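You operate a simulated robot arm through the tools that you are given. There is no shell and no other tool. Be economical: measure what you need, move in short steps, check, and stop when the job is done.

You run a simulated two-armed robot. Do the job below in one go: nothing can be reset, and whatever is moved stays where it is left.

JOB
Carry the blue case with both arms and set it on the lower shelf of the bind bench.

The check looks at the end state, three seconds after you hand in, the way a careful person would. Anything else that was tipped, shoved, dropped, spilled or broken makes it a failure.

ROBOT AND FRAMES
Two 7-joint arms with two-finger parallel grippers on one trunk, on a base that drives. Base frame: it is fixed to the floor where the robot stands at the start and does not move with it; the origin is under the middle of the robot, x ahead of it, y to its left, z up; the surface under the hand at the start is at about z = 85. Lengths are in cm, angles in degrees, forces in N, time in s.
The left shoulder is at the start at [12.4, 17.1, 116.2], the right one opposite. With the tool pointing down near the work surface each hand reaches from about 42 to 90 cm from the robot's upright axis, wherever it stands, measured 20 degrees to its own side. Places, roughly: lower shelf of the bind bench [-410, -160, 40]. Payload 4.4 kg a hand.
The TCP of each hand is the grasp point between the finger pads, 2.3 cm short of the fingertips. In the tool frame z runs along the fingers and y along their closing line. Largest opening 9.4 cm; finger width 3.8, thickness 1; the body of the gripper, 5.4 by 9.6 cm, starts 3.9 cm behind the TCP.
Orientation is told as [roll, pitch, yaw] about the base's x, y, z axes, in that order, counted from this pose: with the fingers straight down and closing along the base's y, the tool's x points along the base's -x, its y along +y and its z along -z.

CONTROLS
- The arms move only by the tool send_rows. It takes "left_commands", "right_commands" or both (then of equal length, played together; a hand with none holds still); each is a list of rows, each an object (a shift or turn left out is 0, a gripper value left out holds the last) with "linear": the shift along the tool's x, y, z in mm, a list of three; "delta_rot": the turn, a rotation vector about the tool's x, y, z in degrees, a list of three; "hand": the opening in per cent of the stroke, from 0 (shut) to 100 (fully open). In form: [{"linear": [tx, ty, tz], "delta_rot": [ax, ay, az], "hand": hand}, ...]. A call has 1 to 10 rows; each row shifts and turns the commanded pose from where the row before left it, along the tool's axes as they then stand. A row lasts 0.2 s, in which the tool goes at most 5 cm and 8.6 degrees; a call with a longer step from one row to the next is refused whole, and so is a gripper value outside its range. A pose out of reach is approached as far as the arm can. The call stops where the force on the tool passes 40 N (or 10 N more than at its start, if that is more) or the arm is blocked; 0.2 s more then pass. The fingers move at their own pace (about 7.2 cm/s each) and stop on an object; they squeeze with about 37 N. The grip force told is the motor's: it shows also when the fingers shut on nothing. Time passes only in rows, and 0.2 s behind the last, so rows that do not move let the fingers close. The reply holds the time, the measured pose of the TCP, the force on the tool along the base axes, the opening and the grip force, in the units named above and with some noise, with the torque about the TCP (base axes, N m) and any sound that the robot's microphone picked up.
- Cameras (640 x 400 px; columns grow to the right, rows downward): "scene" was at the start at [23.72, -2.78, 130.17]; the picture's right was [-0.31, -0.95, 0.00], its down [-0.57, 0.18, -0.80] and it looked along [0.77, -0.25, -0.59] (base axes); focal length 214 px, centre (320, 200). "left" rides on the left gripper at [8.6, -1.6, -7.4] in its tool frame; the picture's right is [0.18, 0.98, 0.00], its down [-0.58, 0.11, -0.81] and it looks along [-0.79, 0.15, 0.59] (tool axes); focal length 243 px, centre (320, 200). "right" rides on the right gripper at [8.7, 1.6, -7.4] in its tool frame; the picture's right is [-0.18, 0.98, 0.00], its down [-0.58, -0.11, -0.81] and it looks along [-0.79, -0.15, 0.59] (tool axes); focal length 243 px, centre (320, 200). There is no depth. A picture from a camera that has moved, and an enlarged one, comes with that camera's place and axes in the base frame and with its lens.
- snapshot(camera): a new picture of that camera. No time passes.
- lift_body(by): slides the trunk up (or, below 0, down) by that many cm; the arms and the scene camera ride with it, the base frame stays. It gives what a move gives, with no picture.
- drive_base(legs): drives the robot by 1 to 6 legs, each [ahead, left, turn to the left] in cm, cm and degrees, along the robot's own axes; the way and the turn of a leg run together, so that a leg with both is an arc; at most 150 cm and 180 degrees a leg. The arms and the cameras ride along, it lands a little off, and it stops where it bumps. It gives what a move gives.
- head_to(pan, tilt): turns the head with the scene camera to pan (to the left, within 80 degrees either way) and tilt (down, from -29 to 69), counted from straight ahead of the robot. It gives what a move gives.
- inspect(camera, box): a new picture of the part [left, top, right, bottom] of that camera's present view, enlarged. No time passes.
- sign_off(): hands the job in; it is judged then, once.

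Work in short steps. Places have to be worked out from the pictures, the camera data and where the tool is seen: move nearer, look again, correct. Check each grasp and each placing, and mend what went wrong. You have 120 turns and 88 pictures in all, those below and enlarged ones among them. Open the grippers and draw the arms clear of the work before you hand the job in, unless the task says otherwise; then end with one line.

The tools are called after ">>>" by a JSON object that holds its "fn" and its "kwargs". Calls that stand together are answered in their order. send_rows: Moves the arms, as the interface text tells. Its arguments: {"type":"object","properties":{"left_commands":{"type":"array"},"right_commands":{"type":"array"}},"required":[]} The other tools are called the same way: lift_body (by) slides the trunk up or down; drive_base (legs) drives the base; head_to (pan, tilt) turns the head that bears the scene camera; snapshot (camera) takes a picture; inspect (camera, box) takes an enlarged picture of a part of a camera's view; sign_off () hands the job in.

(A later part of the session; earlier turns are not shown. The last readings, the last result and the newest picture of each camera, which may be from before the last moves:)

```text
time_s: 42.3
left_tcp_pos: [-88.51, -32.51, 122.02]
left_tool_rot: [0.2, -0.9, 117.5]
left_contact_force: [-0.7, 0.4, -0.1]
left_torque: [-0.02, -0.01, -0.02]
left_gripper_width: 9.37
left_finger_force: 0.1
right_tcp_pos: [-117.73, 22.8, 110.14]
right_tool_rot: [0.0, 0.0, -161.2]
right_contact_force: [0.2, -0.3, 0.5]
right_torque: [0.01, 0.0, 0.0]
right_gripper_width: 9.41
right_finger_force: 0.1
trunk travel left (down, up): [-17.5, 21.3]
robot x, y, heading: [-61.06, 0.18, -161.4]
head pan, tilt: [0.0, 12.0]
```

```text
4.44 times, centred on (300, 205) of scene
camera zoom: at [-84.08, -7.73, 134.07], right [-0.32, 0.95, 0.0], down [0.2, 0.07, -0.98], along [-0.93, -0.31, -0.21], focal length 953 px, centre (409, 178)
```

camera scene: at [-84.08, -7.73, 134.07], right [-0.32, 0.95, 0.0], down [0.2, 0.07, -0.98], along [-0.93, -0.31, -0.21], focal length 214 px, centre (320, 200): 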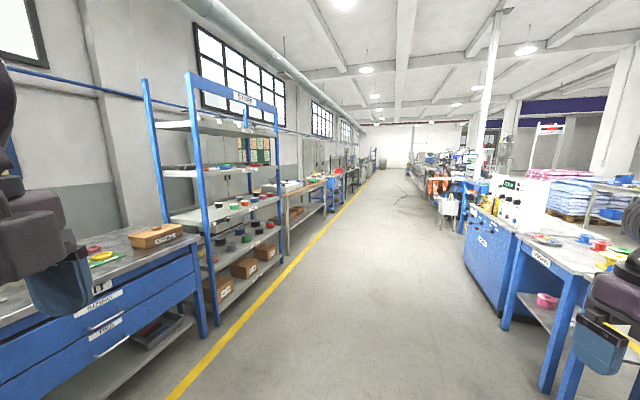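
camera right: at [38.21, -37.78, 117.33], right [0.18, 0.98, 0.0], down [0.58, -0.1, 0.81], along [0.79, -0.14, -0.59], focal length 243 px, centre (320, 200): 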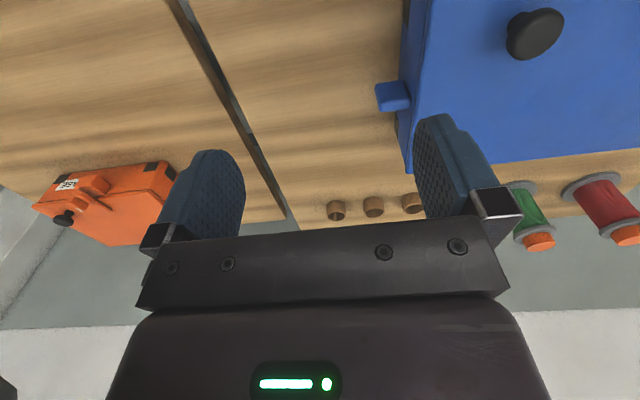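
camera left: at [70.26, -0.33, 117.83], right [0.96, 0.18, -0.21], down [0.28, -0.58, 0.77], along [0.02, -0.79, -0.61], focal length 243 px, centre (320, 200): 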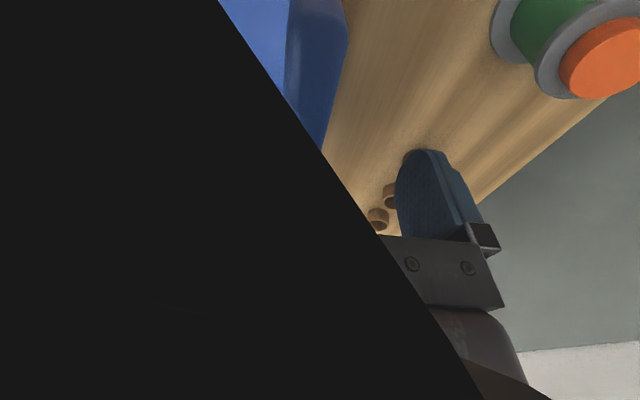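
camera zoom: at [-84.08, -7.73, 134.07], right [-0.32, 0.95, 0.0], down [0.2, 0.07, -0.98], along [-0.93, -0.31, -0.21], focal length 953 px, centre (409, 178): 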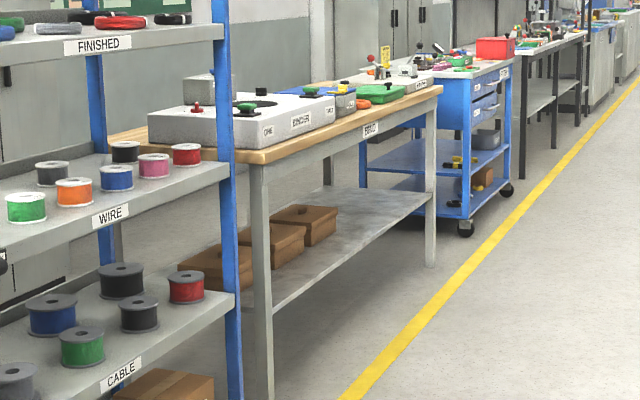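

The bench has brown boxes on the near part of its lower shelf and a free stretch at the far part. I drive nearer (aisle is clear) to measure the shelf before choosing a grip.

>>> {"fn": "drive_base", "kwargs": {"legs": [[150, 0, 0], [100, 30, 0]]}}

>>> {"fn": "head_to", "kwargs": {"pan": 30, "tilt": 30}}

>>> {"fn": "snapshot", "kwargs": {"camera": "scene"}}

```text
time_s: 52.5
left_tcp_pos: [-272.86, -107.01, 123.79]
left_tool_rot: [2.6, 0.6, 119.8]
left_contact_force: [0.6, -0.4, 0.0]
left_torque: [-0.02, -0.01, -0.04]
left_gripper_width: 9.41
left_finger_force: 0.1
right_tcp_pos: [-302.77, -51.51, 110.36]
right_tool_rot: [1.3, -1.4, -160.9]
right_contact_force: [0.3, 0.3, 0.3]
right_torque: [0.0, -0.01, 0.01]
right_gripper_width: 9.44
right_finger_force: 0.1
trunk travel left (down, up): [-17.5, 21.3]
robot x, y, heading: [-246.62, -76.71, -161.6]
head pan, tilt: [0.0, 12.0]
stopped in leg 2: the robot was blocked; the commanded pose is now the measured one
```

```text
time_s: 53.5
left_tcp_pos: [-272.75, -107.03, 123.64]
left_tool_rot: [2.3, 0.9, 119.7]
left_contact_force: [0.0, -0.4, 0.0]
left_torque: [0.0, -0.01, -0.01]
left_gripper_width: 9.4
left_finger_force: 0.1
right_tcp_pos: [-302.66, -51.59, 110.18]
right_tool_rot: [1.4, -1.4, -161.1]
right_contact_force: [0.0, -0.1, -0.7]
right_torque: [-0.03, 0.01, -0.01]
right_gripper_width: 9.38
right_finger_force: 0.1
trunk travel left (down, up): [-17.5, 21.3]
robot x, y, heading: [-246.47, -76.68, -161.1]
head pan, tilt: [30.0, 30.0]
```

```text
52 pictures are left
camera scene: at [-265.83, -84.95, 131.84], right [-0.75, 0.66, -0.01], down [0.32, 0.35, -0.88], along [-0.58, -0.67, -0.47], focal length 214 px, centre (320, 200)
```

scene: 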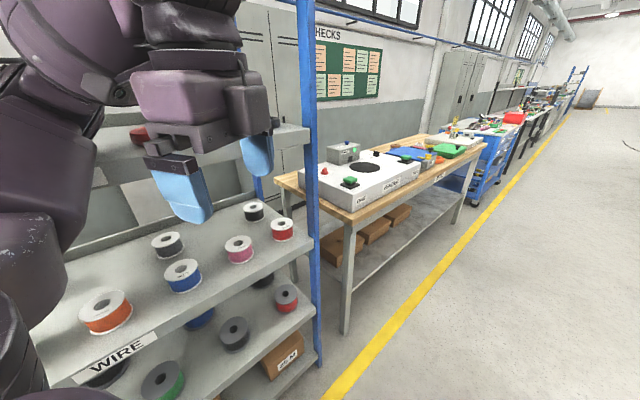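

The left side bumped the rack (the drift was more left than I judged). I back out exactly along the way I came and then check the rack.

>>> {"fn": "drive_base", "kwargs": {"legs": [[-30, -9, 0]]}}

>>> {"fn": "head_to", "kwargs": {"pan": 45, "tilt": 20}}

>>> {"fn": "snapshot", "kwargs": {"camera": "scene"}}

```text
time_s: 55.6
left_tcp_pos: [-248.47, -92.57, 121.91]
left_tool_rot: [0.2, -0.4, 119.6]
left_contact_force: [0.8, 0.4, 0.0]
left_torque: [-0.01, 0.01, 0.02]
left_gripper_width: 9.41
left_finger_force: 0.1
right_tcp_pos: [-278.21, -36.85, 110.09]
right_tool_rot: [0.1, -0.1, -160.7]
right_contact_force: [0.2, 0.3, 0.6]
right_torque: [-0.03, 0.01, -0.03]
right_gripper_width: 9.4
right_finger_force: 0.1
trunk travel left (down, up): [-17.5, 21.3]
robot x, y, heading: [-221.25, -59.01, -160.9]
head pan, tilt: [30.0, 30.0]
```

```text
time_s: 56.3
left_tcp_pos: [-248.38, -92.48, 121.92]
left_tool_rot: [0.1, -0.4, 119.7]
left_contact_force: [-0.2, 0.6, 0.7]
left_torque: [0.01, -0.02, 0.0]
left_gripper_width: 9.38
left_finger_force: 0.0
right_tcp_pos: [-278.21, -36.92, 110.13]
right_tool_rot: [0.0, -0.1, -160.7]
right_contact_force: [0.3, -0.7, -0.2]
right_torque: [0.02, 0.01, 0.0]
right_gripper_width: 9.41
right_finger_force: 0.2
trunk travel left (down, up): [-17.5, 21.3]
robot x, y, heading: [-221.36, -59.27, -161.2]
head pan, tilt: [45.0, 20.0]
```

```text
51 pictures are left
camera scene: at [-239.69, -72.42, 132.76], right [-0.9, 0.44, 0.0], down [0.15, 0.31, -0.94], along [-0.41, -0.84, -0.34], focal length 214 px, centre (320, 200)
```

scene: 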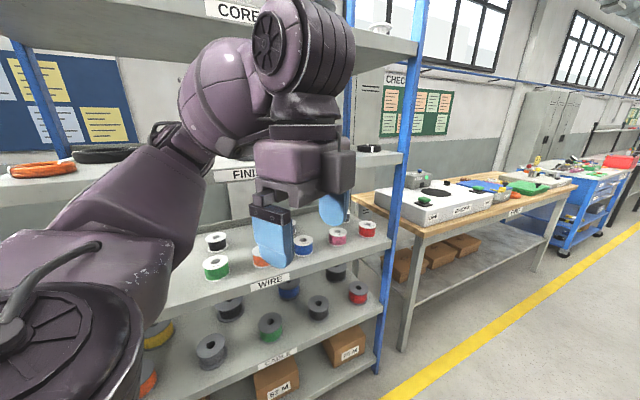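

The rack stands upright and its goods look untouched. I move well into the aisle, square up, and go along to face the bench.

>>> {"fn": "drive_base", "kwargs": {"legs": [[0, -45, 0], [0, 0, -19], [100, 0, 0], [90, 0, 0], [0, 0, 90]]}}

>>> {"fn": "head_to", "kwargs": {"pan": 0, "tilt": 35}}

>>> {"fn": "snapshot", "kwargs": {"camera": "scene"}}

```text
time_s: 74.7
left_tcp_pos: [-402.72, -49.05, 121.97]
left_tool_rot: [0.1, -0.4, -171.5]
left_contact_force: [0.0, -0.3, 0.2]
left_torque: [0.02, -0.02, 0.0]
left_gripper_width: 9.37
left_finger_force: 0.0
right_tcp_pos: [-465.36, -56.64, 110.13]
right_tool_rot: [-0.1, 0.1, -91.9]
right_contact_force: [-0.3, 0.4, -0.9]
right_torque: [-0.01, 0.0, 0.03]
right_gripper_width: 9.39
right_finger_force: 0.1
trunk travel left (down, up): [-17.5, 21.3]
robot x, y, heading: [-424.06, -11.75, -92.2]
head pan, tilt: [45.0, 20.0]
```

```text
time_s: 75.8
left_tcp_pos: [-402.68, -49.01, 121.89]
left_tool_rot: [0.2, -0.3, -171.5]
left_contact_force: [-0.5, 0.2, 0.3]
left_torque: [0.01, 0.01, -0.04]
left_gripper_width: 9.39
left_finger_force: 0.0
right_tcp_pos: [-465.4, -56.78, 110.13]
right_tool_rot: [-0.1, -0.1, -91.9]
right_contact_force: [0.9, 0.1, 0.6]
right_torque: [0.03, -0.02, 0.06]
right_gripper_width: 9.4
right_finger_force: 0.1
trunk travel left (down, up): [-17.5, 21.3]
robot x, y, heading: [-424.17, -11.37, -92.5]
head pan, tilt: [0.0, 35.0]
```

```text
50 pictures are left
camera scene: at [-424.96, -35.79, 130.39], right [-1.0, 0.04, 0.0], down [0.02, 0.57, -0.82], along [-0.03, -0.82, -0.57], focal length 214 px, centre (320, 200)
```

scene: 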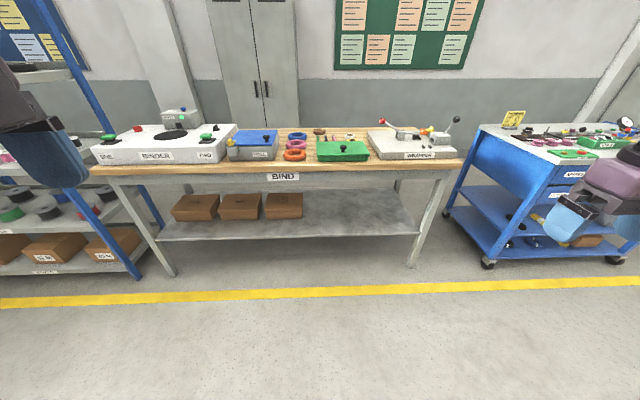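

The view gives: shelf front edge y≈−129, x −336…−484, z≈40; bench apron bottom ≈ z 77; brown boxes fill x>−418, so the free slot is centred near x≈−450. With the low headroom I'll carry with the hands horizontal (fingers forward, closing vertically on the handles). I set the arms to that posture here in the free aisle and test its reach.

>>> {"fn": "send_rows", "kwargs": {"left_commands": [{"delta_rot": [0, 0, 5.5]}, {"delta_rot": [0, 0, 5.5]}, {"linear": [-7, 42, 15]}, {"linear": [-7, 42, 15]}, {"linear": [-7, 42, 15]}, {"linear": [-7, 42, 15]}, {"linear": [-7, 42, 15]}, {"linear": [-7, 42, 15]}, {"delta_rot": [-8.2, 0, 0]}, {"delta_rot": [-8.2, 0, 0]}], "right_commands": [{"linear": [-40, 28, 0]}, {"linear": [-40, 28, 0]}, {"linear": [-40, 28, 0]}, {"linear": [-40, 28, 0]}, {"delta_rot": [0, 0, -8.5]}, {"delta_rot": [0, 0, -8.5]}, {"delta_rot": [0, 0, -8.5]}, {"delta_rot": [0, 0, -8.5]}, {"delta_rot": [0, 0, -8.5]}, {"delta_rot": [0, 0, -8.5]}]}}

>>> {"fn": "send_rows", "kwargs": {"left_commands": [{"delta_rot": [-8.2, 0, 0]}, {"delta_rot": [-8.2, 0, 0]}, {"delta_rot": [-8.2, 0, 0]}, {"delta_rot": [-8.2, 0, 0]}, {"delta_rot": [-8.2, 0, 0]}, {"delta_rot": [-8.2, 0, 0]}, {"delta_rot": [-8.2, 0, 0]}, {"delta_rot": [-8.2, 0, 0]}, {"delta_rot": [-8.2, 0, 0]}, {}], "right_commands": [{"delta_rot": [0, 0, -7.7]}, {"delta_rot": [0, 0, -7.7]}, {"delta_rot": [0, 0, -7.7]}, {"delta_rot": [0, 0, -7.7]}, {"delta_rot": [0, 0, -7.7]}, {"delta_rot": [8.2, 0, 0]}, {"delta_rot": [8.2, 0, 0]}, {"delta_rot": [8.2, 0, 0]}, {"delta_rot": [8.2, 0, 0]}, {"delta_rot": [8.2, 0, 0]}]}}

>>> {"fn": "send_rows", "kwargs": {"right_commands": [{"delta_rot": [8.2, 0, 0]}, {"delta_rot": [8.2, 0, 0]}, {"delta_rot": [8.2, 0, 0]}, {"delta_rot": [8.2, 0, 0]}, {"delta_rot": [8.2, 0, 0]}, {"delta_rot": [8.2, 0, 0]}]}}

>>> {"fn": "snapshot", "kwargs": {"camera": "scene"}}

```text
time_s: 78.0
left_tcp_pos: [-408.03, -74.0, 112.97]
left_tool_rot: [16.7, -0.3, 177.5]
left_contact_force: [-0.7, -0.5, 0.6]
left_torque: [0.03, 0.0, 0.0]
left_gripper_width: 9.41
left_finger_force: 0.1
right_tcp_pos: [-454.62, -73.17, 110.2]
right_tool_rot: [0.0, 0.0, -49.3]
right_contact_force: [0.4, -0.5, -0.7]
right_torque: [-0.01, 0.01, 0.02]
right_gripper_width: 9.4
right_finger_force: 0.1
right hand out of reach, approached as far as the arm can: row 10
trunk travel left (down, up): [-17.5, 21.3]
robot x, y, heading: [-424.29, -11.47, -92.4]
head pan, tilt: [0.0, 35.0]
```

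```text
time_s: 80.2
left_tcp_pos: [-408.07, -74.01, 113.08]
left_tool_rot: [90.6, -0.2, 177.5]
left_contact_force: [-0.3, -0.3, 0.6]
left_torque: [0.01, -0.03, 0.02]
left_gripper_width: 9.4
left_finger_force: 0.1
right_tcp_pos: [-449.1, -71.25, 111.33]
right_tool_rot: [-41.2, -0.1, -38.0]
right_contact_force: [-0.4, -0.2, -0.1]
right_torque: [-0.04, -0.02, 0.01]
right_gripper_width: 9.41
right_finger_force: 0.1
right hand out of reach, approached as far as the arm can: row 1, 2, 3, 4, 5
trunk travel left (down, up): [-17.5, 21.3]
robot x, y, heading: [-423.92, -12.2, -92.0]
head pan, tilt: [0.0, 35.0]
```

```text
time_s: 81.6
left_tcp_pos: [-407.98, -74.02, 113.11]
left_tool_rot: [90.5, -0.4, 177.5]
left_contact_force: [1.0, -0.2, -0.8]
left_torque: [-0.01, 0.02, 0.0]
left_gripper_width: 9.43
left_finger_force: 0.0
right_tcp_pos: [-448.75, -71.23, 111.43]
right_tool_rot: [-90.4, -0.1, -37.9]
right_contact_force: [-0.5, -0.3, 0.1]
right_torque: [0.0, 0.02, -0.05]
right_gripper_width: 9.42
right_finger_force: 0.2
trunk travel left (down, up): [-17.5, 21.3]
robot x, y, heading: [-424.36, -11.74, -92.5]
head pan, tilt: [0.0, 35.0]
```

```text
49 pictures are left
camera scene: at [-424.82, -35.75, 130.4], right [-1.0, 0.04, 0.0], down [0.02, 0.57, -0.82], along [-0.03, -0.82, -0.57], focal length 214 px, centre (320, 200)
```

scene: 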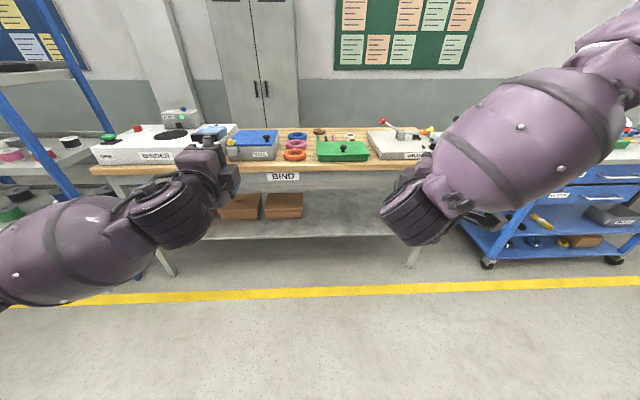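

The left hand is horizontal as wanted; the right stuck at a yaw limit while vertical, and now points 35° outward. I turn it inward in this posture (about its tool y).

>>> {"fn": "send_rows", "kwargs": {"right_commands": [{"delta_rot": [0, -8, 0]}, {"delta_rot": [0, -8, 0]}, {"delta_rot": [0, -8, 0]}, {"delta_rot": [0, -8, 0]}]}}

```text
time_s: 82.6
left_tcp_pos: [-408.02, -73.95, 113.15]
left_tool_rot: [90.5, -0.4, 177.5]
left_contact_force: [0.5, -0.3, -0.2]
left_torque: [-0.01, 0.01, 0.0]
left_gripper_width: 9.4
left_finger_force: 0.1
right_tcp_pos: [-441.43, -70.46, 113.2]
right_tool_rot: [-90.0, 0.0, -6.7]
right_contact_force: [0.2, -0.6, 0.4]
right_torque: [0.0, 0.02, -0.06]
right_gripper_width: 9.4
right_finger_force: 0.1
right hand out of reach, approached as far as the arm can: row 3, 4
trunk travel left (down, up): [-17.5, 21.3]
robot x, y, heading: [-424.59, -11.23, -92.2]
head pan, tilt: [0.0, 35.0]
```

Nearly there (85.5° relative). I finish the turn while lowering both hands towards working height.

>>> {"fn": "send_rows", "kwargs": {"left_commands": [{"linear": [0, -40, 0]}, {"linear": [0, -40, 0]}, {"linear": [0, -40, 0]}, {"linear": [0, -40, 0]}, {"linear": [0, -40, 0]}], "right_commands": [{"linear": [0, 40, 0], "delta_rot": [0, -2, 0]}, {"linear": [0, 40, 0], "delta_rot": [0, -2, 0]}, {"linear": [0, 40, 0]}, {"linear": [0, 40, 0]}, {"linear": [0, 40, 0]}]}}

>>> {"fn": "lift_body", "kwargs": {"by": -17}}

```text
time_s: 83.8
left_tcp_pos: [-408.04, -74.32, 93.11]
left_tool_rot: [90.5, -0.3, 177.5]
left_contact_force: [-0.2, 0.0, 0.1]
left_torque: [0.04, 0.02, 0.03]
left_gripper_width: 9.41
left_finger_force: 0.1
right_tcp_pos: [-435.44, -69.27, 94.07]
right_tool_rot: [-90.2, 0.2, -2.3]
right_contact_force: [-0.2, 0.7, -0.7]
right_torque: [-0.01, -0.02, -0.01]
right_gripper_width: 9.38
right_finger_force: 0.0
right hand out of reach, approached as far as the arm can: row 1, 2, 3, 4, 5
trunk travel left (down, up): [-17.5, 21.3]
robot x, y, heading: [-424.2, -11.31, -92.2]
head pan, tilt: [0.0, 35.0]
```

```text
time_s: 85.7
left_tcp_pos: [-408.16, -74.29, 76.14]
left_tool_rot: [90.5, -0.3, 177.5]
left_contact_force: [-0.1, 1.4, -0.2]
left_torque: [0.03, -0.02, -0.03]
left_gripper_width: 9.41
left_finger_force: 0.0
right_tcp_pos: [-435.06, -63.35, 58.65]
right_tool_rot: [-62.1, 0.0, -2.0]
right_contact_force: [-0.5, 0.2, 0.5]
right_torque: [0.03, 0.01, 0.0]
right_gripper_width: 9.43
right_finger_force: 0.0
trunk travel left (down, up): [-0.5, 38.3]
robot x, y, heading: [-424.33, -11.51, -92.2]
head pan, tilt: [0.0, 35.0]
```

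The right arm is in an awkward branch and drifts. I look at its configuration before fixing it.

>>> {"fn": "head_to", "kwargs": {"pan": -30, "tilt": 50}}

>>> {"fn": "snapshot", "kwargs": {"camera": "scene"}}

```text
time_s: 86.6
left_tcp_pos: [-408.25, -74.21, 76.03]
left_tool_rot: [90.4, -0.4, 177.6]
left_contact_force: [-0.2, 0.7, -0.2]
left_torque: [0.01, 0.02, -0.02]
left_gripper_width: 9.42
left_finger_force: 0.1
right_tcp_pos: [-435.05, -63.38, 58.63]
right_tool_rot: [-62.1, 0.0, -2.0]
right_contact_force: [0.9, -1.2, -0.1]
right_torque: [0.0, 0.0, -0.02]
right_gripper_width: 9.41
right_finger_force: 0.0
trunk travel left (down, up): [-0.5, 38.3]
robot x, y, heading: [-423.9, -11.23, -92.3]
head pan, tilt: [-30.0, 50.0]
```

```text
48 pictures are left
camera scene: at [-429.33, -48.62, 107.58], right [-0.85, 0.53, 0.0], down [0.41, 0.65, -0.64], along [-0.34, -0.54, -0.77], focal length 214 px, centre (320, 200)
```

scene: 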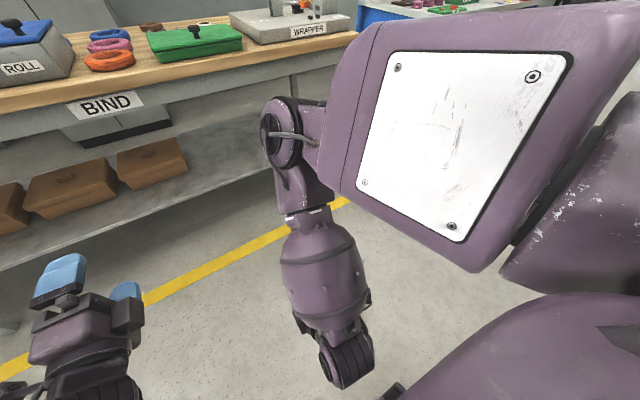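

The right wrist can't take tool x outward, but with vertical closing any yaw works: I'll have the right hand point forward-and-inward at 45° (relative yaw −45), which is within its range and keeps its camera in front of the case. First I raise the trunk and unwind the right arm.

>>> {"fn": "lift_body", "kwargs": {"by": 17}}

>>> {"fn": "send_rows", "kwargs": {"right_commands": [{"linear": [10, -20, 0], "delta_rot": [-7.75, 0, 0]}, {"linear": [10, -20, 0], "delta_rot": [-7.75, 0, 0]}, {"linear": [10, -20, 0], "delta_rot": [-7.75, 0, 0]}, {"linear": [10, -20, -10], "delta_rot": [-7.75, 0, 0]}, {"linear": [20, -10, -20], "delta_rot": [-7.75, 0, 0]}, {"linear": [20, 0, -30], "delta_rot": [-7.75, 0, 0]}, {"linear": [30, 0, -30], "delta_rot": [-7.75, 0, 0]}, {"linear": [30, 0, -30], "delta_rot": [-7.75, 0, 0]}, {"linear": [30, 0, -30]}]}}

>>> {"fn": "send_rows", "kwargs": {"right_commands": [{"delta_rot": [0, 0, 8.5]}, {"delta_rot": [0, 0, 8.5]}, {"delta_rot": [0, 0, 8.5]}, {"delta_rot": [0, 0, 8.5]}, {"delta_rot": [0, 0, 8.5]}, {"delta_rot": [0, 0, 8.5]}, {"delta_rot": [0, 0, 8.5]}, {"delta_rot": [0, 0, 8.5]}, {"delta_rot": [0, 0, 8.5]}, {"delta_rot": [0, 0, 8.5]}]}}

>>> {"fn": "snapshot", "kwargs": {"camera": "scene"}}

```text
time_s: 88.6
left_tcp_pos: [-408.23, -74.29, 92.95]
left_tool_rot: [90.3, -0.4, 177.4]
left_contact_force: [0.7, -0.3, 0.1]
left_torque: [-0.01, 0.03, -0.03]
left_gripper_width: 9.44
left_finger_force: 0.0
right_tcp_pos: [-435.13, -63.27, 75.44]
right_tool_rot: [-61.9, 0.0, -2.1]
right_contact_force: [0.1, -0.4, -0.8]
right_torque: [-0.02, -0.01, 0.0]
right_gripper_width: 9.4
right_finger_force: 0.1
trunk travel left (down, up): [-17.5, 21.3]
robot x, y, heading: [-424.05, -11.37, -92.2]
head pan, tilt: [-30.0, 50.0]
```

```text
time_s: 90.6
left_tcp_pos: [-408.08, -74.07, 93.14]
left_tool_rot: [90.6, -0.3, 177.5]
left_contact_force: [-0.3, -0.5, 0.1]
left_torque: [0.0, -0.02, 0.0]
left_gripper_width: 9.41
left_finger_force: 0.0
right_tcp_pos: [-446.43, -56.58, 90.55]
right_tool_rot: [-0.5, 0.2, -2.3]
right_contact_force: [-0.3, 0.3, -0.4]
right_torque: [-0.01, 0.02, -0.01]
right_gripper_width: 9.39
right_finger_force: 0.1
right hand out of reach, approached as far as the arm can: row 7, 8, 9
trunk travel left (down, up): [-17.5, 21.3]
robot x, y, heading: [-424.23, -11.54, -92.3]
head pan, tilt: [-30.0, 50.0]
```

```text
time_s: 92.8
left_tcp_pos: [-408.21, -74.14, 93.2]
left_tool_rot: [90.5, -0.2, 177.6]
left_contact_force: [0.6, 0.6, 0.9]
left_torque: [0.01, 0.0, 0.0]
left_gripper_width: 9.4
left_finger_force: 0.0
right_tcp_pos: [-446.27, -56.71, 90.47]
right_tool_rot: [-0.1, 0.0, -87.2]
right_contact_force: [0.5, 0.0, -0.5]
right_torque: [-0.01, 0.01, -0.02]
right_gripper_width: 9.41
right_finger_force: 0.2
trunk travel left (down, up): [-17.5, 21.3]
robot x, y, heading: [-424.21, -11.47, -92.4]
head pan, tilt: [-30.0, 50.0]
```

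```text
47 pictures are left
camera scene: at [-428.74, -33.5, 128.21], right [-0.85, 0.53, 0.0], down [0.41, 0.65, -0.64], along [-0.34, -0.54, -0.77], focal length 214 px, centre (320, 200)
```

scene: 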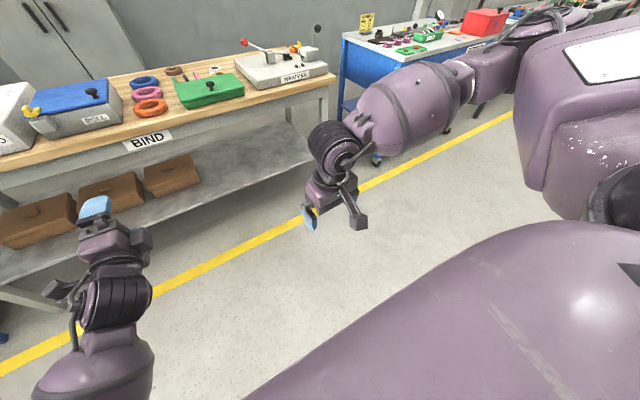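

The right arm is back in a normal posture. I set it to relative yaw −45 and tilt it horizontal.

>>> {"fn": "send_rows", "kwargs": {"right_commands": [{"linear": [-28, -35, -25]}, {"linear": [-28, -35, -25]}, {"linear": [-28, -35, -25]}, {"linear": [-28, -35, -25]}, {"delta_rot": [0, 0, 8.3]}, {"delta_rot": [0, 0, 8.3]}, {"delta_rot": [0, 0, 8.3]}, {"delta_rot": [0, 0, 8.3]}, {"delta_rot": [0, 0, 8.3]}, {"delta_rot": [0, 0, 8.3]}]}}

>>> {"fn": "send_rows", "kwargs": {"right_commands": [{"delta_rot": [-8.2, 0, 0]}, {"delta_rot": [-8.2, 0, 0]}, {"delta_rot": [-8.2, 0, 0]}, {"delta_rot": [-8.2, 0, 0]}, {"delta_rot": [-8.2, 0, 0]}, {"delta_rot": [-8.2, 0, 0]}, {"delta_rot": [-8.2, 0, 0]}, {"delta_rot": [-8.2, 0, 0]}, {"delta_rot": [-8.2, 0, 0]}, {"delta_rot": [-8.2, 0, 0]}]}}

>>> {"fn": "send_rows", "kwargs": {"right_commands": [{"delta_rot": [-8, 0, 0]}]}}

>>> {"fn": "snapshot", "kwargs": {"camera": "scene"}}

```text
refused: row 1 steps farther than a row can; nothing moved
```

```text
time_s: 95.0
left_tcp_pos: [-408.2, -74.1, 93.01]
left_tool_rot: [90.5, -0.4, 177.5]
left_contact_force: [0.4, 0.5, -0.7]
left_torque: [0.0, 0.03, 0.0]
left_gripper_width: 9.37
left_finger_force: 0.2
right_tcp_pos: [-446.26, -56.77, 90.16]
right_tool_rot: [82.2, 0.0, -87.0]
right_contact_force: [-0.1, 0.4, -0.2]
right_torque: [-0.02, 0.04, 0.01]
right_gripper_width: 9.41
right_finger_force: 0.0
trunk travel left (down, up): [-17.5, 21.3]
robot x, y, heading: [-423.95, -11.48, -92.2]
head pan, tilt: [-30.0, 50.0]
```

```text
time_s: 95.4
left_tcp_pos: [-408.12, -74.11, 92.99]
left_tool_rot: [90.5, -0.4, 177.5]
left_contact_force: [-0.1, -0.3, -0.5]
left_torque: [-0.03, 0.0, 0.0]
left_gripper_width: 9.42
left_finger_force: 0.1
right_tcp_pos: [-446.26, -56.77, 90.42]
right_tool_rot: [89.9, 0.0, -87.1]
right_contact_force: [-0.2, -0.4, 0.4]
right_torque: [-0.02, 0.0, 0.01]
right_gripper_width: 9.38
right_finger_force: 0.0
trunk travel left (down, up): [-17.5, 21.3]
robot x, y, heading: [-423.85, -11.31, -92.4]
head pan, tilt: [-30.0, 50.0]
```

```text
46 pictures are left
camera scene: at [-428.7, -33.52, 128.2], right [-0.85, 0.53, 0.0], down [0.41, 0.65, -0.64], along [-0.34, -0.54, -0.77], focal length 214 px, centre (320, 200)
```

scene: 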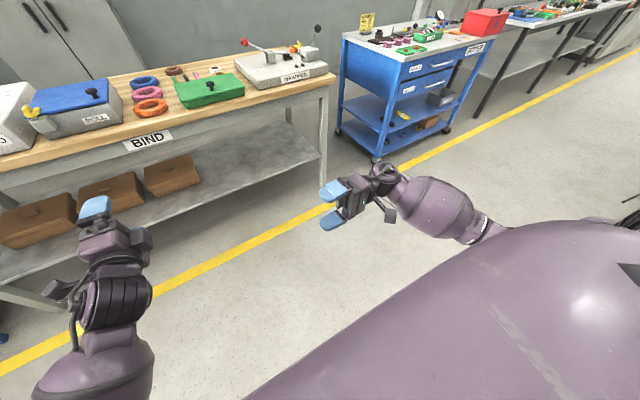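

The first call was refused (step slightly too long), so the hand is horizontal but pointing straight inward—harmless. I move it out to the right and forward and yaw it by −50°.

>>> {"fn": "send_rows", "kwargs": {"right_commands": [{"linear": [-28, 0, -35]}, {"linear": [-28, 0, -35]}, {"linear": [-28, 0, -35]}, {"linear": [-28, 0, -35]}, {"delta_rot": [0, -8.3, 0]}, {"delta_rot": [0, -8.3, 0]}, {"delta_rot": [0, -8.3, 0]}, {"delta_rot": [0, -8.3, 0]}, {"delta_rot": [0, -8.3, 0]}, {"delta_rot": [0, -8.3, 0]}]}}

>>> {"fn": "lift_body", "kwargs": {"by": -17.3}}

```text
time_s: 97.6
left_tcp_pos: [-408.18, -74.16, 93.09]
left_tool_rot: [90.6, -0.3, 177.5]
left_contact_force: [-0.4, -0.3, 0.1]
left_torque: [-0.01, 0.01, 0.02]
left_gripper_width: 9.42
left_finger_force: 0.1
right_tcp_pos: [-459.8, -68.58, 90.55]
right_tool_rot: [90.0, 0.0, -137.0]
right_contact_force: [0.2, 0.7, -0.2]
right_torque: [0.04, 0.0, -0.02]
right_gripper_width: 9.43
right_finger_force: 0.1
trunk travel left (down, up): [-17.5, 21.3]
robot x, y, heading: [-424.13, -11.66, -92.4]
head pan, tilt: [-30.0, 50.0]
```

```text
time_s: 99.5
left_tcp_pos: [-408.26, -74.14, 75.93]
left_tool_rot: [90.6, -0.3, 177.6]
left_contact_force: [0.7, 0.1, 0.4]
left_torque: [-0.02, 0.01, 0.02]
left_gripper_width: 9.38
left_finger_force: 0.0
right_tcp_pos: [-459.69, -68.6, 73.14]
right_tool_rot: [90.1, -0.1, -136.9]
right_contact_force: [0.0, -0.5, 0.8]
right_torque: [0.0, 0.0, 0.01]
right_gripper_width: 9.41
right_finger_force: 0.1
trunk travel left (down, up): [-0.2, 38.6]
robot x, y, heading: [-423.81, -11.76, -92.4]
head pan, tilt: [-30.0, 50.0]
```

Both hands are posed. Now I test the low reach: down 28 cm to z≈46 in free air.

>>> {"fn": "send_rows", "kwargs": {"left_commands": [{"linear": [0, -40, 0]}, {"linear": [0, -40, 0]}, {"linear": [0, -40, 0]}, {"linear": [0, -40, 0]}, {"linear": [0, -40, 0]}, {"linear": [0, -40, 0]}, {"linear": [0, -40, 0]}, {"linear": [0, -20, 0]}], "right_commands": [{"linear": [0, -40, 0]}, {"linear": [0, -40, 0]}, {"linear": [0, -40, 0]}, {"linear": [0, -40, 0]}, {"linear": [0, -40, 0]}, {"linear": [0, -40, 0]}, {"linear": [0, -40, 0]}, {"linear": [0, 0, 0]}]}}

>>> {"fn": "head_to", "kwargs": {"pan": 0, "tilt": 50}}

>>> {"fn": "snapshot", "kwargs": {"camera": "scene"}}

```text
time_s: 100.3
left_tcp_pos: [-406.1, -75.11, 73.96]
left_tool_rot: [102.9, 9.0, 173.8]
left_contact_force: [-0.6, 0.7, 0.4]
left_torque: [0.02, -0.01, -0.02]
left_gripper_width: 9.42
left_finger_force: 0.0
right_tcp_pos: [-462.02, -67.98, 62.99]
right_tool_rot: [88.0, -2.1, -136.1]
right_contact_force: [0.7, -0.9, 0.2]
right_torque: [0.03, 0.0, 0.02]
right_gripper_width: 9.42
right_finger_force: 0.0
right hand out of reach, approached as far as the arm can: row 3, 4
trunk travel left (down, up): [-0.2, 38.6]
robot x, y, heading: [-423.98, -11.79, -92.4]
head pan, tilt: [-30.0, 50.0]
stopped in row 4 (left hand): the arm was blocked; the commanded pose is now the measured one
```

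```text
time_s: 101.3
left_tcp_pos: [-406.08, -75.08, 73.94]
left_tool_rot: [103.1, 9.2, 173.9]
left_contact_force: [0.5, -1.0, -0.3]
left_torque: [-0.01, 0.01, 0.03]
left_gripper_width: 9.39
left_finger_force: 0.0
right_tcp_pos: [-462.1, -68.14, 63.06]
right_tool_rot: [88.0, -2.0, -136.1]
right_contact_force: [-0.7, -0.1, 0.7]
right_torque: [0.0, 0.01, 0.01]
right_gripper_width: 9.4
right_finger_force: 0.1
trunk travel left (down, up): [-0.2, 38.6]
robot x, y, heading: [-424.3, -11.95, -92.2]
head pan, tilt: [0.0, 50.0]
```

```text
45 pictures are left
camera scene: at [-426.35, -49.0, 108.0], right [-1.0, 0.04, -0.01], down [0.04, 0.76, -0.65], along [-0.02, -0.65, -0.76], focal length 214 px, centre (320, 200)
```

scene: 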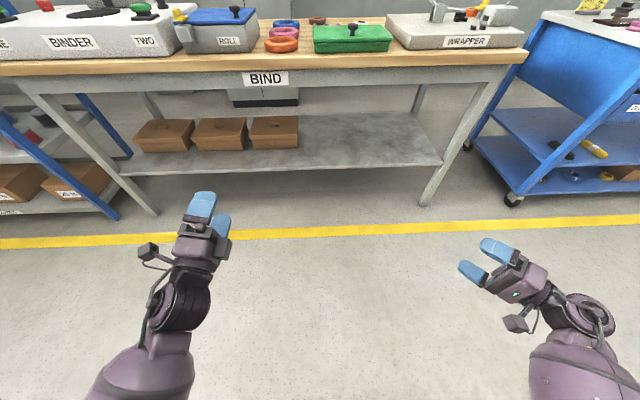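

With the hands only ~60 cm ahead the arms fold up; I extend both ~20 cm further forward (still well short of the bench), fix the left orientation and then try lowering again.

>>> {"fn": "send_rows", "kwargs": {"left_commands": [{"linear": [0, 0, 30], "delta_rot": [6.5, 3, -4]}, {"linear": [0, 0, 30], "delta_rot": [6.5, 3, -4]}, {"linear": [0, 0, 35]}, {"linear": [0, 0, 35]}, {"linear": [0, 0, 35]}, {"linear": [0, 0, 35]}], "right_commands": [{"linear": [-25, 10, 25]}, {"linear": [-25, 10, 25]}, {"linear": [-25, 10, 25]}, {"linear": [-25, 0, 25]}, {"linear": [-25, 0, 25]}, {"linear": [-25, 0, 25]}]}}

>>> {"fn": "send_rows", "kwargs": {"left_commands": [{"linear": [0, -40, 0]}, {"linear": [0, -40, 0]}, {"linear": [0, -40, 0]}, {"linear": [0, -40, 0]}, {"linear": [0, -40, 0]}, {"linear": [0, -40, 0]}, {"linear": [0, -40, 0]}], "right_commands": [{"linear": [0, -40, 0]}, {"linear": [0, -40, 0]}, {"linear": [0, -40, 0]}, {"linear": [0, -40, 0]}, {"linear": [0, -30, 0]}, {}, {}]}}

```text
time_s: 102.7
left_tcp_pos: [-406.57, -95.37, 70.18]
left_tool_rot: [86.8, -0.1, 179.0]
left_contact_force: [-0.7, -0.1, -0.4]
left_torque: [0.02, 0.01, -0.03]
left_gripper_width: 9.39
left_finger_force: 0.0
right_tcp_pos: [-461.57, -89.79, 64.74]
right_tool_rot: [87.0, -1.7, -136.2]
right_contact_force: [-0.9, -0.2, 0.2]
right_torque: [0.0, 0.01, -0.03]
right_gripper_width: 9.43
right_finger_force: 0.0
trunk travel left (down, up): [-0.2, 38.6]
robot x, y, heading: [-424.04, -11.83, -92.2]
head pan, tilt: [0.0, 50.0]
```

```text
time_s: 103.7
left_tcp_pos: [-395.88, -95.03, 55.68]
left_tool_rot: [87.9, 12.9, 179.8]
left_contact_force: [-0.1, -0.3, 0.2]
left_torque: [0.01, -0.03, 0.06]
left_gripper_width: 9.42
left_finger_force: 0.0
right_tcp_pos: [-461.62, -89.42, 62.76]
right_tool_rot: [86.6, -1.8, -136.2]
right_contact_force: [-0.4, 0.1, 1.0]
right_torque: [-0.01, 0.06, -0.04]
right_gripper_width: 9.4
right_finger_force: 0.0
right hand out of reach, approached as far as the arm can: row 1, 2, 3, 4, 5
trunk travel left (down, up): [-0.2, 38.6]
robot x, y, heading: [-423.94, -11.84, -92.3]
head pan, tilt: [0.0, 50.0]
stopped in row 5 (left hand): the arm was blocked; the commanded pose is now the measured one
```

I look at how the arms stand to see what is limiting them.

>>> {"fn": "snapshot", "kwargs": {"camera": "scene"}}

>>> {"fn": "head_to", "kwargs": {"pan": 60, "tilt": 60}}

>>> {"fn": "snapshot", "kwargs": {"camera": "scene"}}

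>>> {"fn": "head_to", "kwargs": {"pan": -60, "tilt": 60}}

>>> {"fn": "snapshot", "kwargs": {"camera": "scene"}}

```text
44 pictures are left
camera scene: at [-424.92, -49.89, 107.21], right [-1.0, 0.04, 0.01], down [0.03, 0.76, -0.64], along [-0.03, -0.64, -0.76], focal length 214 px, centre (320, 200)
```

scene: 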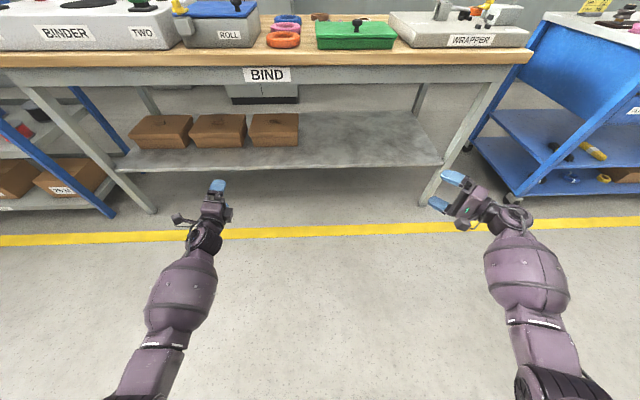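

```text
time_s: 105.0
left_tcp_pos: [-395.68, -95.22, 56.02]
left_tool_rot: [88.1, 12.8, -179.9]
left_contact_force: [0.6, 0.4, -0.1]
left_torque: [-0.01, 0.03, -0.04]
left_gripper_width: 9.39
left_finger_force: 0.0
right_tcp_pos: [-461.5, -89.59, 63.15]
right_tool_rot: [86.8, -1.9, -136.2]
right_contact_force: [-0.7, 0.1, -0.5]
right_torque: [0.01, 0.04, 0.0]
right_gripper_width: 9.41
right_finger_force: 0.1
trunk travel left (down, up): [-0.2, 38.6]
robot x, y, heading: [-424.22, -11.34, -92.2]
head pan, tilt: [60.0, 60.0]
```

```text
43 pictures are left
camera scene: at [-418.88, -45.7, 106.04], right [-0.53, -0.85, 0.01], down [-0.74, 0.46, -0.5], along [0.42, -0.27, -0.87], focal length 214 px, centre (320, 200)
```

scene: 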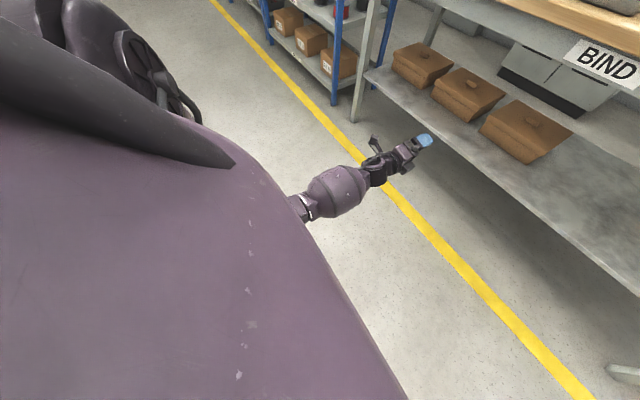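

```text
time_s: 107.0
left_tcp_pos: [-395.54, -95.27, 56.19]
left_tool_rot: [88.3, 12.9, -179.9]
left_contact_force: [0.1, 0.6, 0.5]
left_torque: [-0.01, -0.02, -0.03]
left_gripper_width: 9.37
left_finger_force: 0.1
right_tcp_pos: [-461.58, -89.5, 63.19]
right_tool_rot: [86.8, -1.8, -136.2]
right_contact_force: [-0.6, -0.5, 0.0]
right_torque: [-0.01, -0.01, 0.0]
right_gripper_width: 9.41
right_finger_force: 0.1
trunk travel left (down, up): [-0.2, 38.6]
robot x, y, heading: [-424.45, -11.43, -92.2]
head pan, tilt: [-60.0, 60.0]
```

```text
42 pictures are left
camera scene: at [-430.47, -45.22, 106.13], right [-0.47, 0.88, 0.0], down [0.76, 0.4, -0.51], along [-0.45, -0.24, -0.86], focal length 214 px, centre (320, 200)
```

scene: 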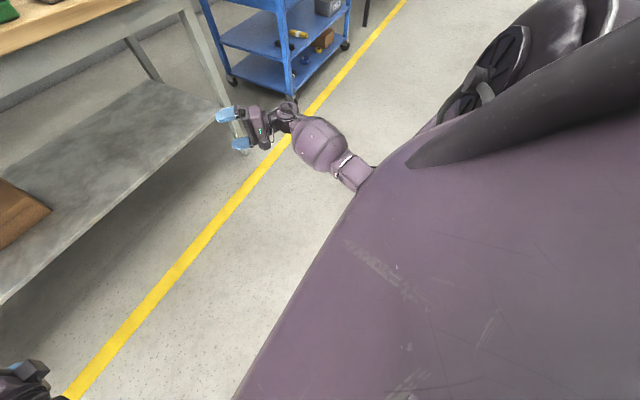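

The limits look like arm geometry (wrist too far out/forward). I bring both hands nearer to the real grip spacing (±18 cm, ~62 ahead), turn the left also inward 45°, and test lowering there.

>>> {"fn": "send_rows", "kwargs": {"left_commands": [{"linear": [0, 20, -35], "delta_rot": [-1, -1.3, -6.4]}, {"linear": [0, 20, -35], "delta_rot": [-1, -1.3, -6.4]}, {"linear": [0, 10, -40]}, {"linear": [0, 10, -40]}, {"linear": [0, 10, -40]}, {"delta_rot": [0, -8.2, 0]}, {"delta_rot": [0, -8.2, 0]}, {"delta_rot": [0, -8.2, 0]}, {"delta_rot": [0, -8.2, 0]}, {"delta_rot": [0, -8.2, 0]}], "right_commands": [{"linear": [37, 10, 0]}, {"linear": [37, 10, 0]}, {"linear": [37, 10, 0]}, {"linear": [37, 10, 0]}, {"linear": [37, 10, 0]}, {"linear": [37, 0, 0]}, {}, {}, {}, {}]}}

```text
time_s: 109.2
left_tcp_pos: [-396.57, -76.61, 63.32]
left_tool_rot: [90.3, -0.1, 136.5]
left_contact_force: [1.1, -0.2, 0.0]
left_torque: [0.04, -0.01, -0.03]
left_gripper_width: 9.4
left_finger_force: 0.1
right_tcp_pos: [-445.56, -74.06, 67.18]
right_tool_rot: [87.0, -1.5, -136.2]
right_contact_force: [-0.5, -0.2, -0.1]
right_torque: [0.03, 0.0, -0.01]
right_gripper_width: 9.4
right_finger_force: 0.1
trunk travel left (down, up): [-0.2, 38.6]
robot x, y, heading: [-423.8, -11.64, -92.1]
head pan, tilt: [-60.0, 60.0]
```

That works well (z 63 and 67, correct orientations). Now lower both to z≈46.

>>> {"fn": "send_rows", "kwargs": {"left_commands": [{"linear": [-11, -34, 11]}, {"linear": [-11, -34, 11]}, {"linear": [-11, -34, 11]}, {"linear": [-11, -34, 11]}, {"linear": [-11, -34, 11]}], "right_commands": [{"linear": [4, -42, 4]}, {"linear": [4, -42, 4]}, {"linear": [4, -42, 4]}, {"linear": [4, -42, 4]}, {"linear": [4, -42, 4]}]}}

```text
time_s: 110.4
left_tcp_pos: [-404.63, -76.92, 46.6]
left_tool_rot: [90.3, -0.1, 136.6]
left_contact_force: [-0.1, -0.3, -0.1]
left_torque: [-0.04, -0.03, -0.04]
left_gripper_width: 9.41
left_finger_force: 0.1
right_tcp_pos: [-444.97, -74.02, 59.64]
right_tool_rot: [86.9, -1.4, -136.2]
right_contact_force: [0.6, -0.2, 1.2]
right_torque: [-0.03, 0.02, 0.03]
right_gripper_width: 9.39
right_finger_force: 0.1
right hand out of reach, approached as far as the arm can: row 2, 3, 4, 5
trunk travel left (down, up): [-0.2, 38.6]
robot x, y, heading: [-424.51, -11.91, -92.1]
head pan, tilt: [-60.0, 60.0]
```

The left reaches z=46.6 nicely; the right is stuck in another branch. I raise the right and roll it 180° about its fingers (mirror of the left posture).

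>>> {"fn": "send_rows", "kwargs": {"right_commands": [{"linear": [0, 45, 0]}, {"linear": [0, 45, 0]}, {"delta_rot": [0, 0, 8.5]}, {"delta_rot": [0, 0, 8.5]}, {"delta_rot": [0, 0, 8.5]}, {"delta_rot": [0, 0, 8.5]}, {"delta_rot": [0, 0, 8.5]}, {"delta_rot": [0, 0, 8.5]}, {"delta_rot": [0, 0, 8.5]}, {"delta_rot": [0, 0, 8.5]}]}}

>>> {"fn": "send_rows", "kwargs": {"right_commands": [{"delta_rot": [0, 0, 8.5]}, {"delta_rot": [0, 0, 8.5]}, {"delta_rot": [0, 0, 8.5]}, {"delta_rot": [0, 0, 8.5]}, {"delta_rot": [0, 0, 8.5]}, {"delta_rot": [0, 0, 8.5]}, {"delta_rot": [0, 0, 8.5]}, {"delta_rot": [0, 0, 8.5]}, {"delta_rot": [0, 0, 8.5]}, {"delta_rot": [0, 0, 8.5]}]}}

```text
time_s: 112.6
left_tcp_pos: [-404.58, -76.98, 46.59]
left_tool_rot: [90.3, 0.0, 136.6]
left_contact_force: [-0.4, 0.0, -0.5]
left_torque: [-0.01, 0.02, 0.03]
left_gripper_width: 9.41
left_finger_force: 0.1
right_tcp_pos: [-444.87, -74.41, 68.67]
right_tool_rot: [82.3, 66.5, -143.3]
right_contact_force: [0.3, -0.9, 0.5]
right_torque: [0.03, 0.04, -0.01]
right_gripper_width: 9.42
right_finger_force: 0.0
trunk travel left (down, up): [-0.2, 38.6]
robot x, y, heading: [-423.93, -11.85, -92.1]
head pan, tilt: [-60.0, 60.0]
```

```text
time_s: 114.8
left_tcp_pos: [-404.67, -77.05, 46.59]
left_tool_rot: [90.3, -0.2, 136.5]
left_contact_force: [-0.7, -0.9, -0.5]
left_torque: [0.01, -0.02, 0.0]
left_gripper_width: 9.42
left_finger_force: 0.0
right_tcp_pos: [-444.88, -74.45, 68.72]
right_tool_rot: [-86.5, 28.3, 45.2]
right_contact_force: [-0.1, 0.8, 0.0]
right_torque: [0.01, 0.01, 0.05]
right_gripper_width: 9.4
right_finger_force: 0.0
trunk travel left (down, up): [-0.2, 38.6]
robot x, y, heading: [-423.96, -11.69, -92.3]
head pan, tilt: [-60.0, 60.0]
```

The roll works. I finish it and lower again.

>>> {"fn": "send_rows", "kwargs": {"right_commands": [{"delta_rot": [0, 0, 7]}, {"delta_rot": [0, 0, 7]}, {"delta_rot": [0, 0, 7]}, {"delta_rot": [0, 0, 7]}, {"linear": [0, 42, 0]}, {"linear": [0, 42, 0]}, {"linear": [0, 42, 0]}, {"linear": [0, 42, 0]}, {"linear": [0, 42, 0]}]}}

```text
time_s: 116.8
left_tcp_pos: [-404.78, -76.87, 46.61]
left_tool_rot: [90.4, -0.1, 136.7]
left_contact_force: [-0.4, -0.5, 0.2]
left_torque: [-0.03, -0.01, 0.0]
left_gripper_width: 9.41
left_finger_force: 0.0
right_tcp_pos: [-445.7, -73.68, 47.78]
right_tool_rot: [-86.9, 0.4, 43.7]
right_contact_force: [-0.1, -0.4, 0.0]
right_torque: [0.0, 0.0, -0.02]
right_gripper_width: 9.38
right_finger_force: 0.0
trunk travel left (down, up): [-0.2, 38.6]
robot x, y, heading: [-424.17, -11.67, -91.9]
head pan, tilt: [-60.0, 60.0]
```

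Both hands now reach z≈47 in mirrored postures, so the trunk slide alone can do the lowering. I raise the trunk fully and drive back to the case along the middle of the aisle.

>>> {"fn": "lift_body", "kwargs": {"by": 38.4}}

>>> {"fn": "drive_base", "kwargs": {"legs": [[0, 0, 92], [120, 0, 0], [110, 0, 0], [100, 0, 0]]}}

>>> {"fn": "head_to", "kwargs": {"pan": 0, "tilt": 35}}

>>> {"fn": "snapshot", "kwargs": {"camera": "scene"}}

```text
time_s: 120.5
left_tcp_pos: [-404.43, -76.85, 84.66]
left_tool_rot: [90.3, -0.2, 136.6]
left_contact_force: [-0.2, -0.7, -0.2]
left_torque: [0.02, 0.0, 0.0]
left_gripper_width: 9.41
left_finger_force: 0.1
right_tcp_pos: [-445.72, -73.87, 86.08]
right_tool_rot: [-87.1, 0.5, 43.6]
right_contact_force: [-0.8, -0.2, 0.3]
right_torque: [0.01, -0.02, 0.0]
right_gripper_width: 9.39
right_finger_force: 0.1
trunk travel left (down, up): [-38.6, 0.2]
robot x, y, heading: [-424.19, -12.11, -92.3]
head pan, tilt: [-60.0, 60.0]
```

```text
time_s: 140.4
left_tcp_pos: [-31.8, -1.87, 84.74]
left_tool_rot: [90.3, -0.2, -132.7]
left_contact_force: [0.1, -0.3, 0.1]
left_torque: [-0.01, -0.02, 0.0]
left_gripper_width: 9.39
left_finger_force: 0.0
right_tcp_pos: [-34.36, -43.2, 86.0]
right_tool_rot: [-87.0, 0.5, 134.4]
right_contact_force: [0.1, 0.7, 0.5]
right_torque: [-0.01, -0.02, 0.05]
right_gripper_width: 9.41
right_finger_force: 0.1
trunk travel left (down, up): [-38.6, 0.2]
robot x, y, heading: [-96.42, -22.37, -1.7]
head pan, tilt: [-60.0, 60.0]
```

```text
time_s: 141.7
left_tcp_pos: [-31.86, -1.96, 84.74]
left_tool_rot: [90.3, -0.3, -132.7]
left_contact_force: [0.5, -0.2, -0.2]
left_torque: [0.0, -0.01, 0.03]
left_gripper_width: 9.36
left_finger_force: 0.0
right_tcp_pos: [-34.55, -43.27, 86.01]
right_tool_rot: [-87.0, 0.5, 134.4]
right_contact_force: [-0.4, 0.2, 0.0]
right_torque: [0.02, -0.03, 0.0]
right_gripper_width: 9.4
right_finger_force: 0.1
trunk travel left (down, up): [-38.6, 0.2]
robot x, y, heading: [-97.29, -22.28, -1.6]
head pan, tilt: [0.0, 35.0]
```

```text
41 pictures are left
camera scene: at [-82.08, -22.76, 152.45], right [-0.03, -1.0, 0.0], down [-0.57, 0.02, -0.82], along [0.82, -0.02, -0.57], focal length 214 px, centre (320, 200)
```

scene: 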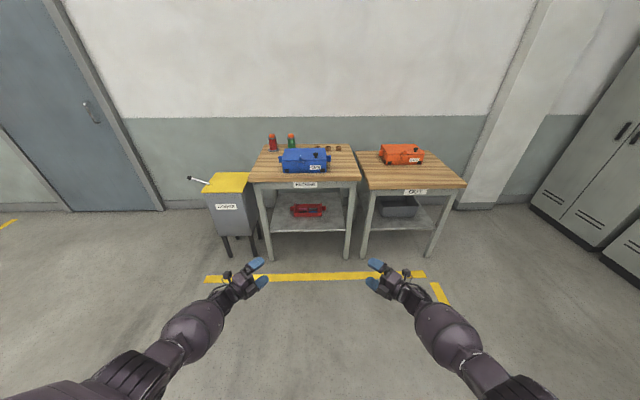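

The case and its surroundings are as left. I raise the hands to z≈96, spread them a little, square the right one, and drive closer, shifting left so the case is centred.

>>> {"fn": "send_rows", "kwargs": {"left_commands": [{"linear": [9, 37, -9], "hand": 62}, {"linear": [9, 37, -9]}, {"linear": [9, 37, -9]}], "right_commands": [{"linear": [9, -35, -9], "delta_rot": [1, 0, 0], "hand": 62}, {"linear": [9, -35, -9], "delta_rot": [1, 0, 0]}, {"linear": [9, -35, -9], "delta_rot": [1, 0, 0]}]}}

>>> {"fn": "drive_base", "kwargs": {"legs": [[0, 6, 1.6], [72, 0, 0]]}}

>>> {"fn": "head_to", "kwargs": {"pan": 0, "tilt": 55}}

>>> {"fn": "snapshot", "kwargs": {"camera": "scene"}}

```text
time_s: 142.5
left_tcp_pos: [-32.14, 1.86, 95.82]
left_tool_rot: [90.3, -0.3, -132.7]
left_contact_force: [0.4, -0.5, -0.4]
left_torque: [0.03, 0.0, 0.01]
left_gripper_width: 5.82
left_finger_force: 0.0
right_tcp_pos: [-34.32, -46.66, 96.69]
right_tool_rot: [-89.9, 0.5, 134.3]
right_contact_force: [0.3, -0.3, -0.2]
right_torque: [0.0, 0.02, -0.02]
right_gripper_width: 5.84
right_finger_force: 0.0
trunk travel left (down, up): [-38.6, 0.2]
robot x, y, heading: [-97.03, -22.06, -1.4]
head pan, tilt: [0.0, 35.0]
```

```text
time_s: 147.2
left_tcp_pos: [38.11, 9.58, 95.75]
left_tool_rot: [90.3, -0.2, -131.2]
left_contact_force: [-0.1, 0.2, -0.6]
left_torque: [-0.01, 0.04, -0.02]
left_gripper_width: 5.81
left_finger_force: 0.1
right_tcp_pos: [37.28, -39.22, 96.57]
right_tool_rot: [-89.9, 0.6, 135.9]
right_contact_force: [0.0, -0.3, -0.1]
right_torque: [-0.02, 0.01, -0.01]
right_gripper_width: 5.85
right_finger_force: 0.1
trunk travel left (down, up): [-38.6, 0.2]
robot x, y, heading: [-26.19, -16.1, -0.1]
head pan, tilt: [0.0, 35.0]
```

```text
time_s: 148.0
left_tcp_pos: [38.12, 9.56, 95.77]
left_tool_rot: [90.3, -0.1, -131.2]
left_contact_force: [-0.5, -0.5, -0.4]
left_torque: [-0.01, -0.02, 0.0]
left_gripper_width: 5.82
left_finger_force: 0.0
right_tcp_pos: [37.22, -39.13, 96.54]
right_tool_rot: [-90.0, 0.6, 136.0]
right_contact_force: [0.2, -0.9, 0.2]
right_torque: [-0.01, -0.02, 0.0]
right_gripper_width: 5.81
right_finger_force: 0.1
trunk travel left (down, up): [-38.6, 0.2]
robot x, y, heading: [-26.1, -16.06, -0.1]
head pan, tilt: [0.0, 55.0]
```

```text
40 pictures are left
camera scene: at [-12.83, -16.42, 149.64], right [0.0, -1.0, 0.0], down [-0.82, 0.0, -0.57], along [0.57, 0.0, -0.82], focal length 214 px, centre (320, 200)
```

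scene: 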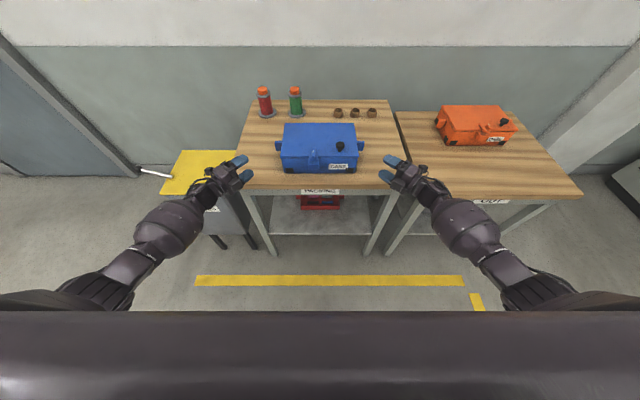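

The handles check out at ≈[54, 0.5] and [54.5, −33.8]. I drive 15 cm further so the hands stand beside the handles, still above and outside them.

>>> {"fn": "drive_base", "kwargs": {"legs": [[15, 0, 0]]}}

>>> {"fn": "snapshot", "kwargs": {"camera": "left"}}

>>> {"fn": "snapshot", "kwargs": {"camera": "right"}}

```text
time_s: 149.3
left_tcp_pos: [52.97, 9.81, 95.76]
left_tool_rot: [90.4, -0.2, -131.1]
left_contact_force: [0.1, -0.2, 0.1]
left_torque: [0.02, -0.03, -0.02]
left_gripper_width: 5.82
left_finger_force: 0.0
right_tcp_pos: [52.37, -38.89, 96.54]
right_tool_rot: [-90.0, 0.5, 136.2]
right_contact_force: [0.7, -0.1, 0.1]
right_torque: [-0.02, -0.02, 0.05]
right_gripper_width: 5.82
right_finger_force: 0.1
trunk travel left (down, up): [-38.6, 0.2]
robot x, y, heading: [-11.1, -16.51, 0.2]
head pan, tilt: [0.0, 55.0]
```

```text
39 pictures are left
camera left: at [53.0, 21.32, 94.05], right [0.12, 0.14, 0.98], down [-0.99, 0.09, 0.11], along [-0.07, -0.99, 0.15], focal length 243 px, centre (320, 200)
```

left: 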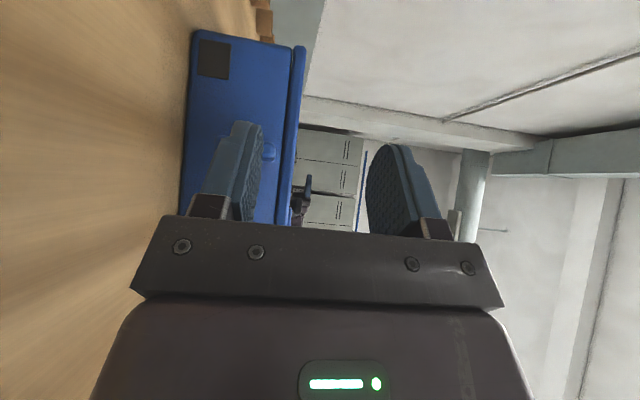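

```text
38 pictures are left
camera right: at [53.4, -50.18, 94.85], right [-0.13, 0.12, -0.98], down [-0.98, -0.18, 0.11], along [-0.16, 0.98, 0.14], focal length 243 px, centre (320, 200)
```

right: 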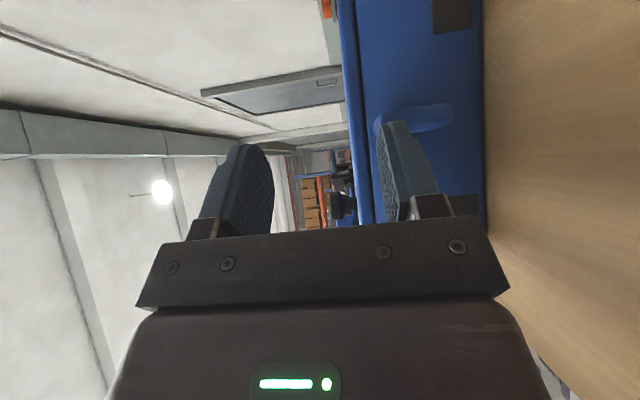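

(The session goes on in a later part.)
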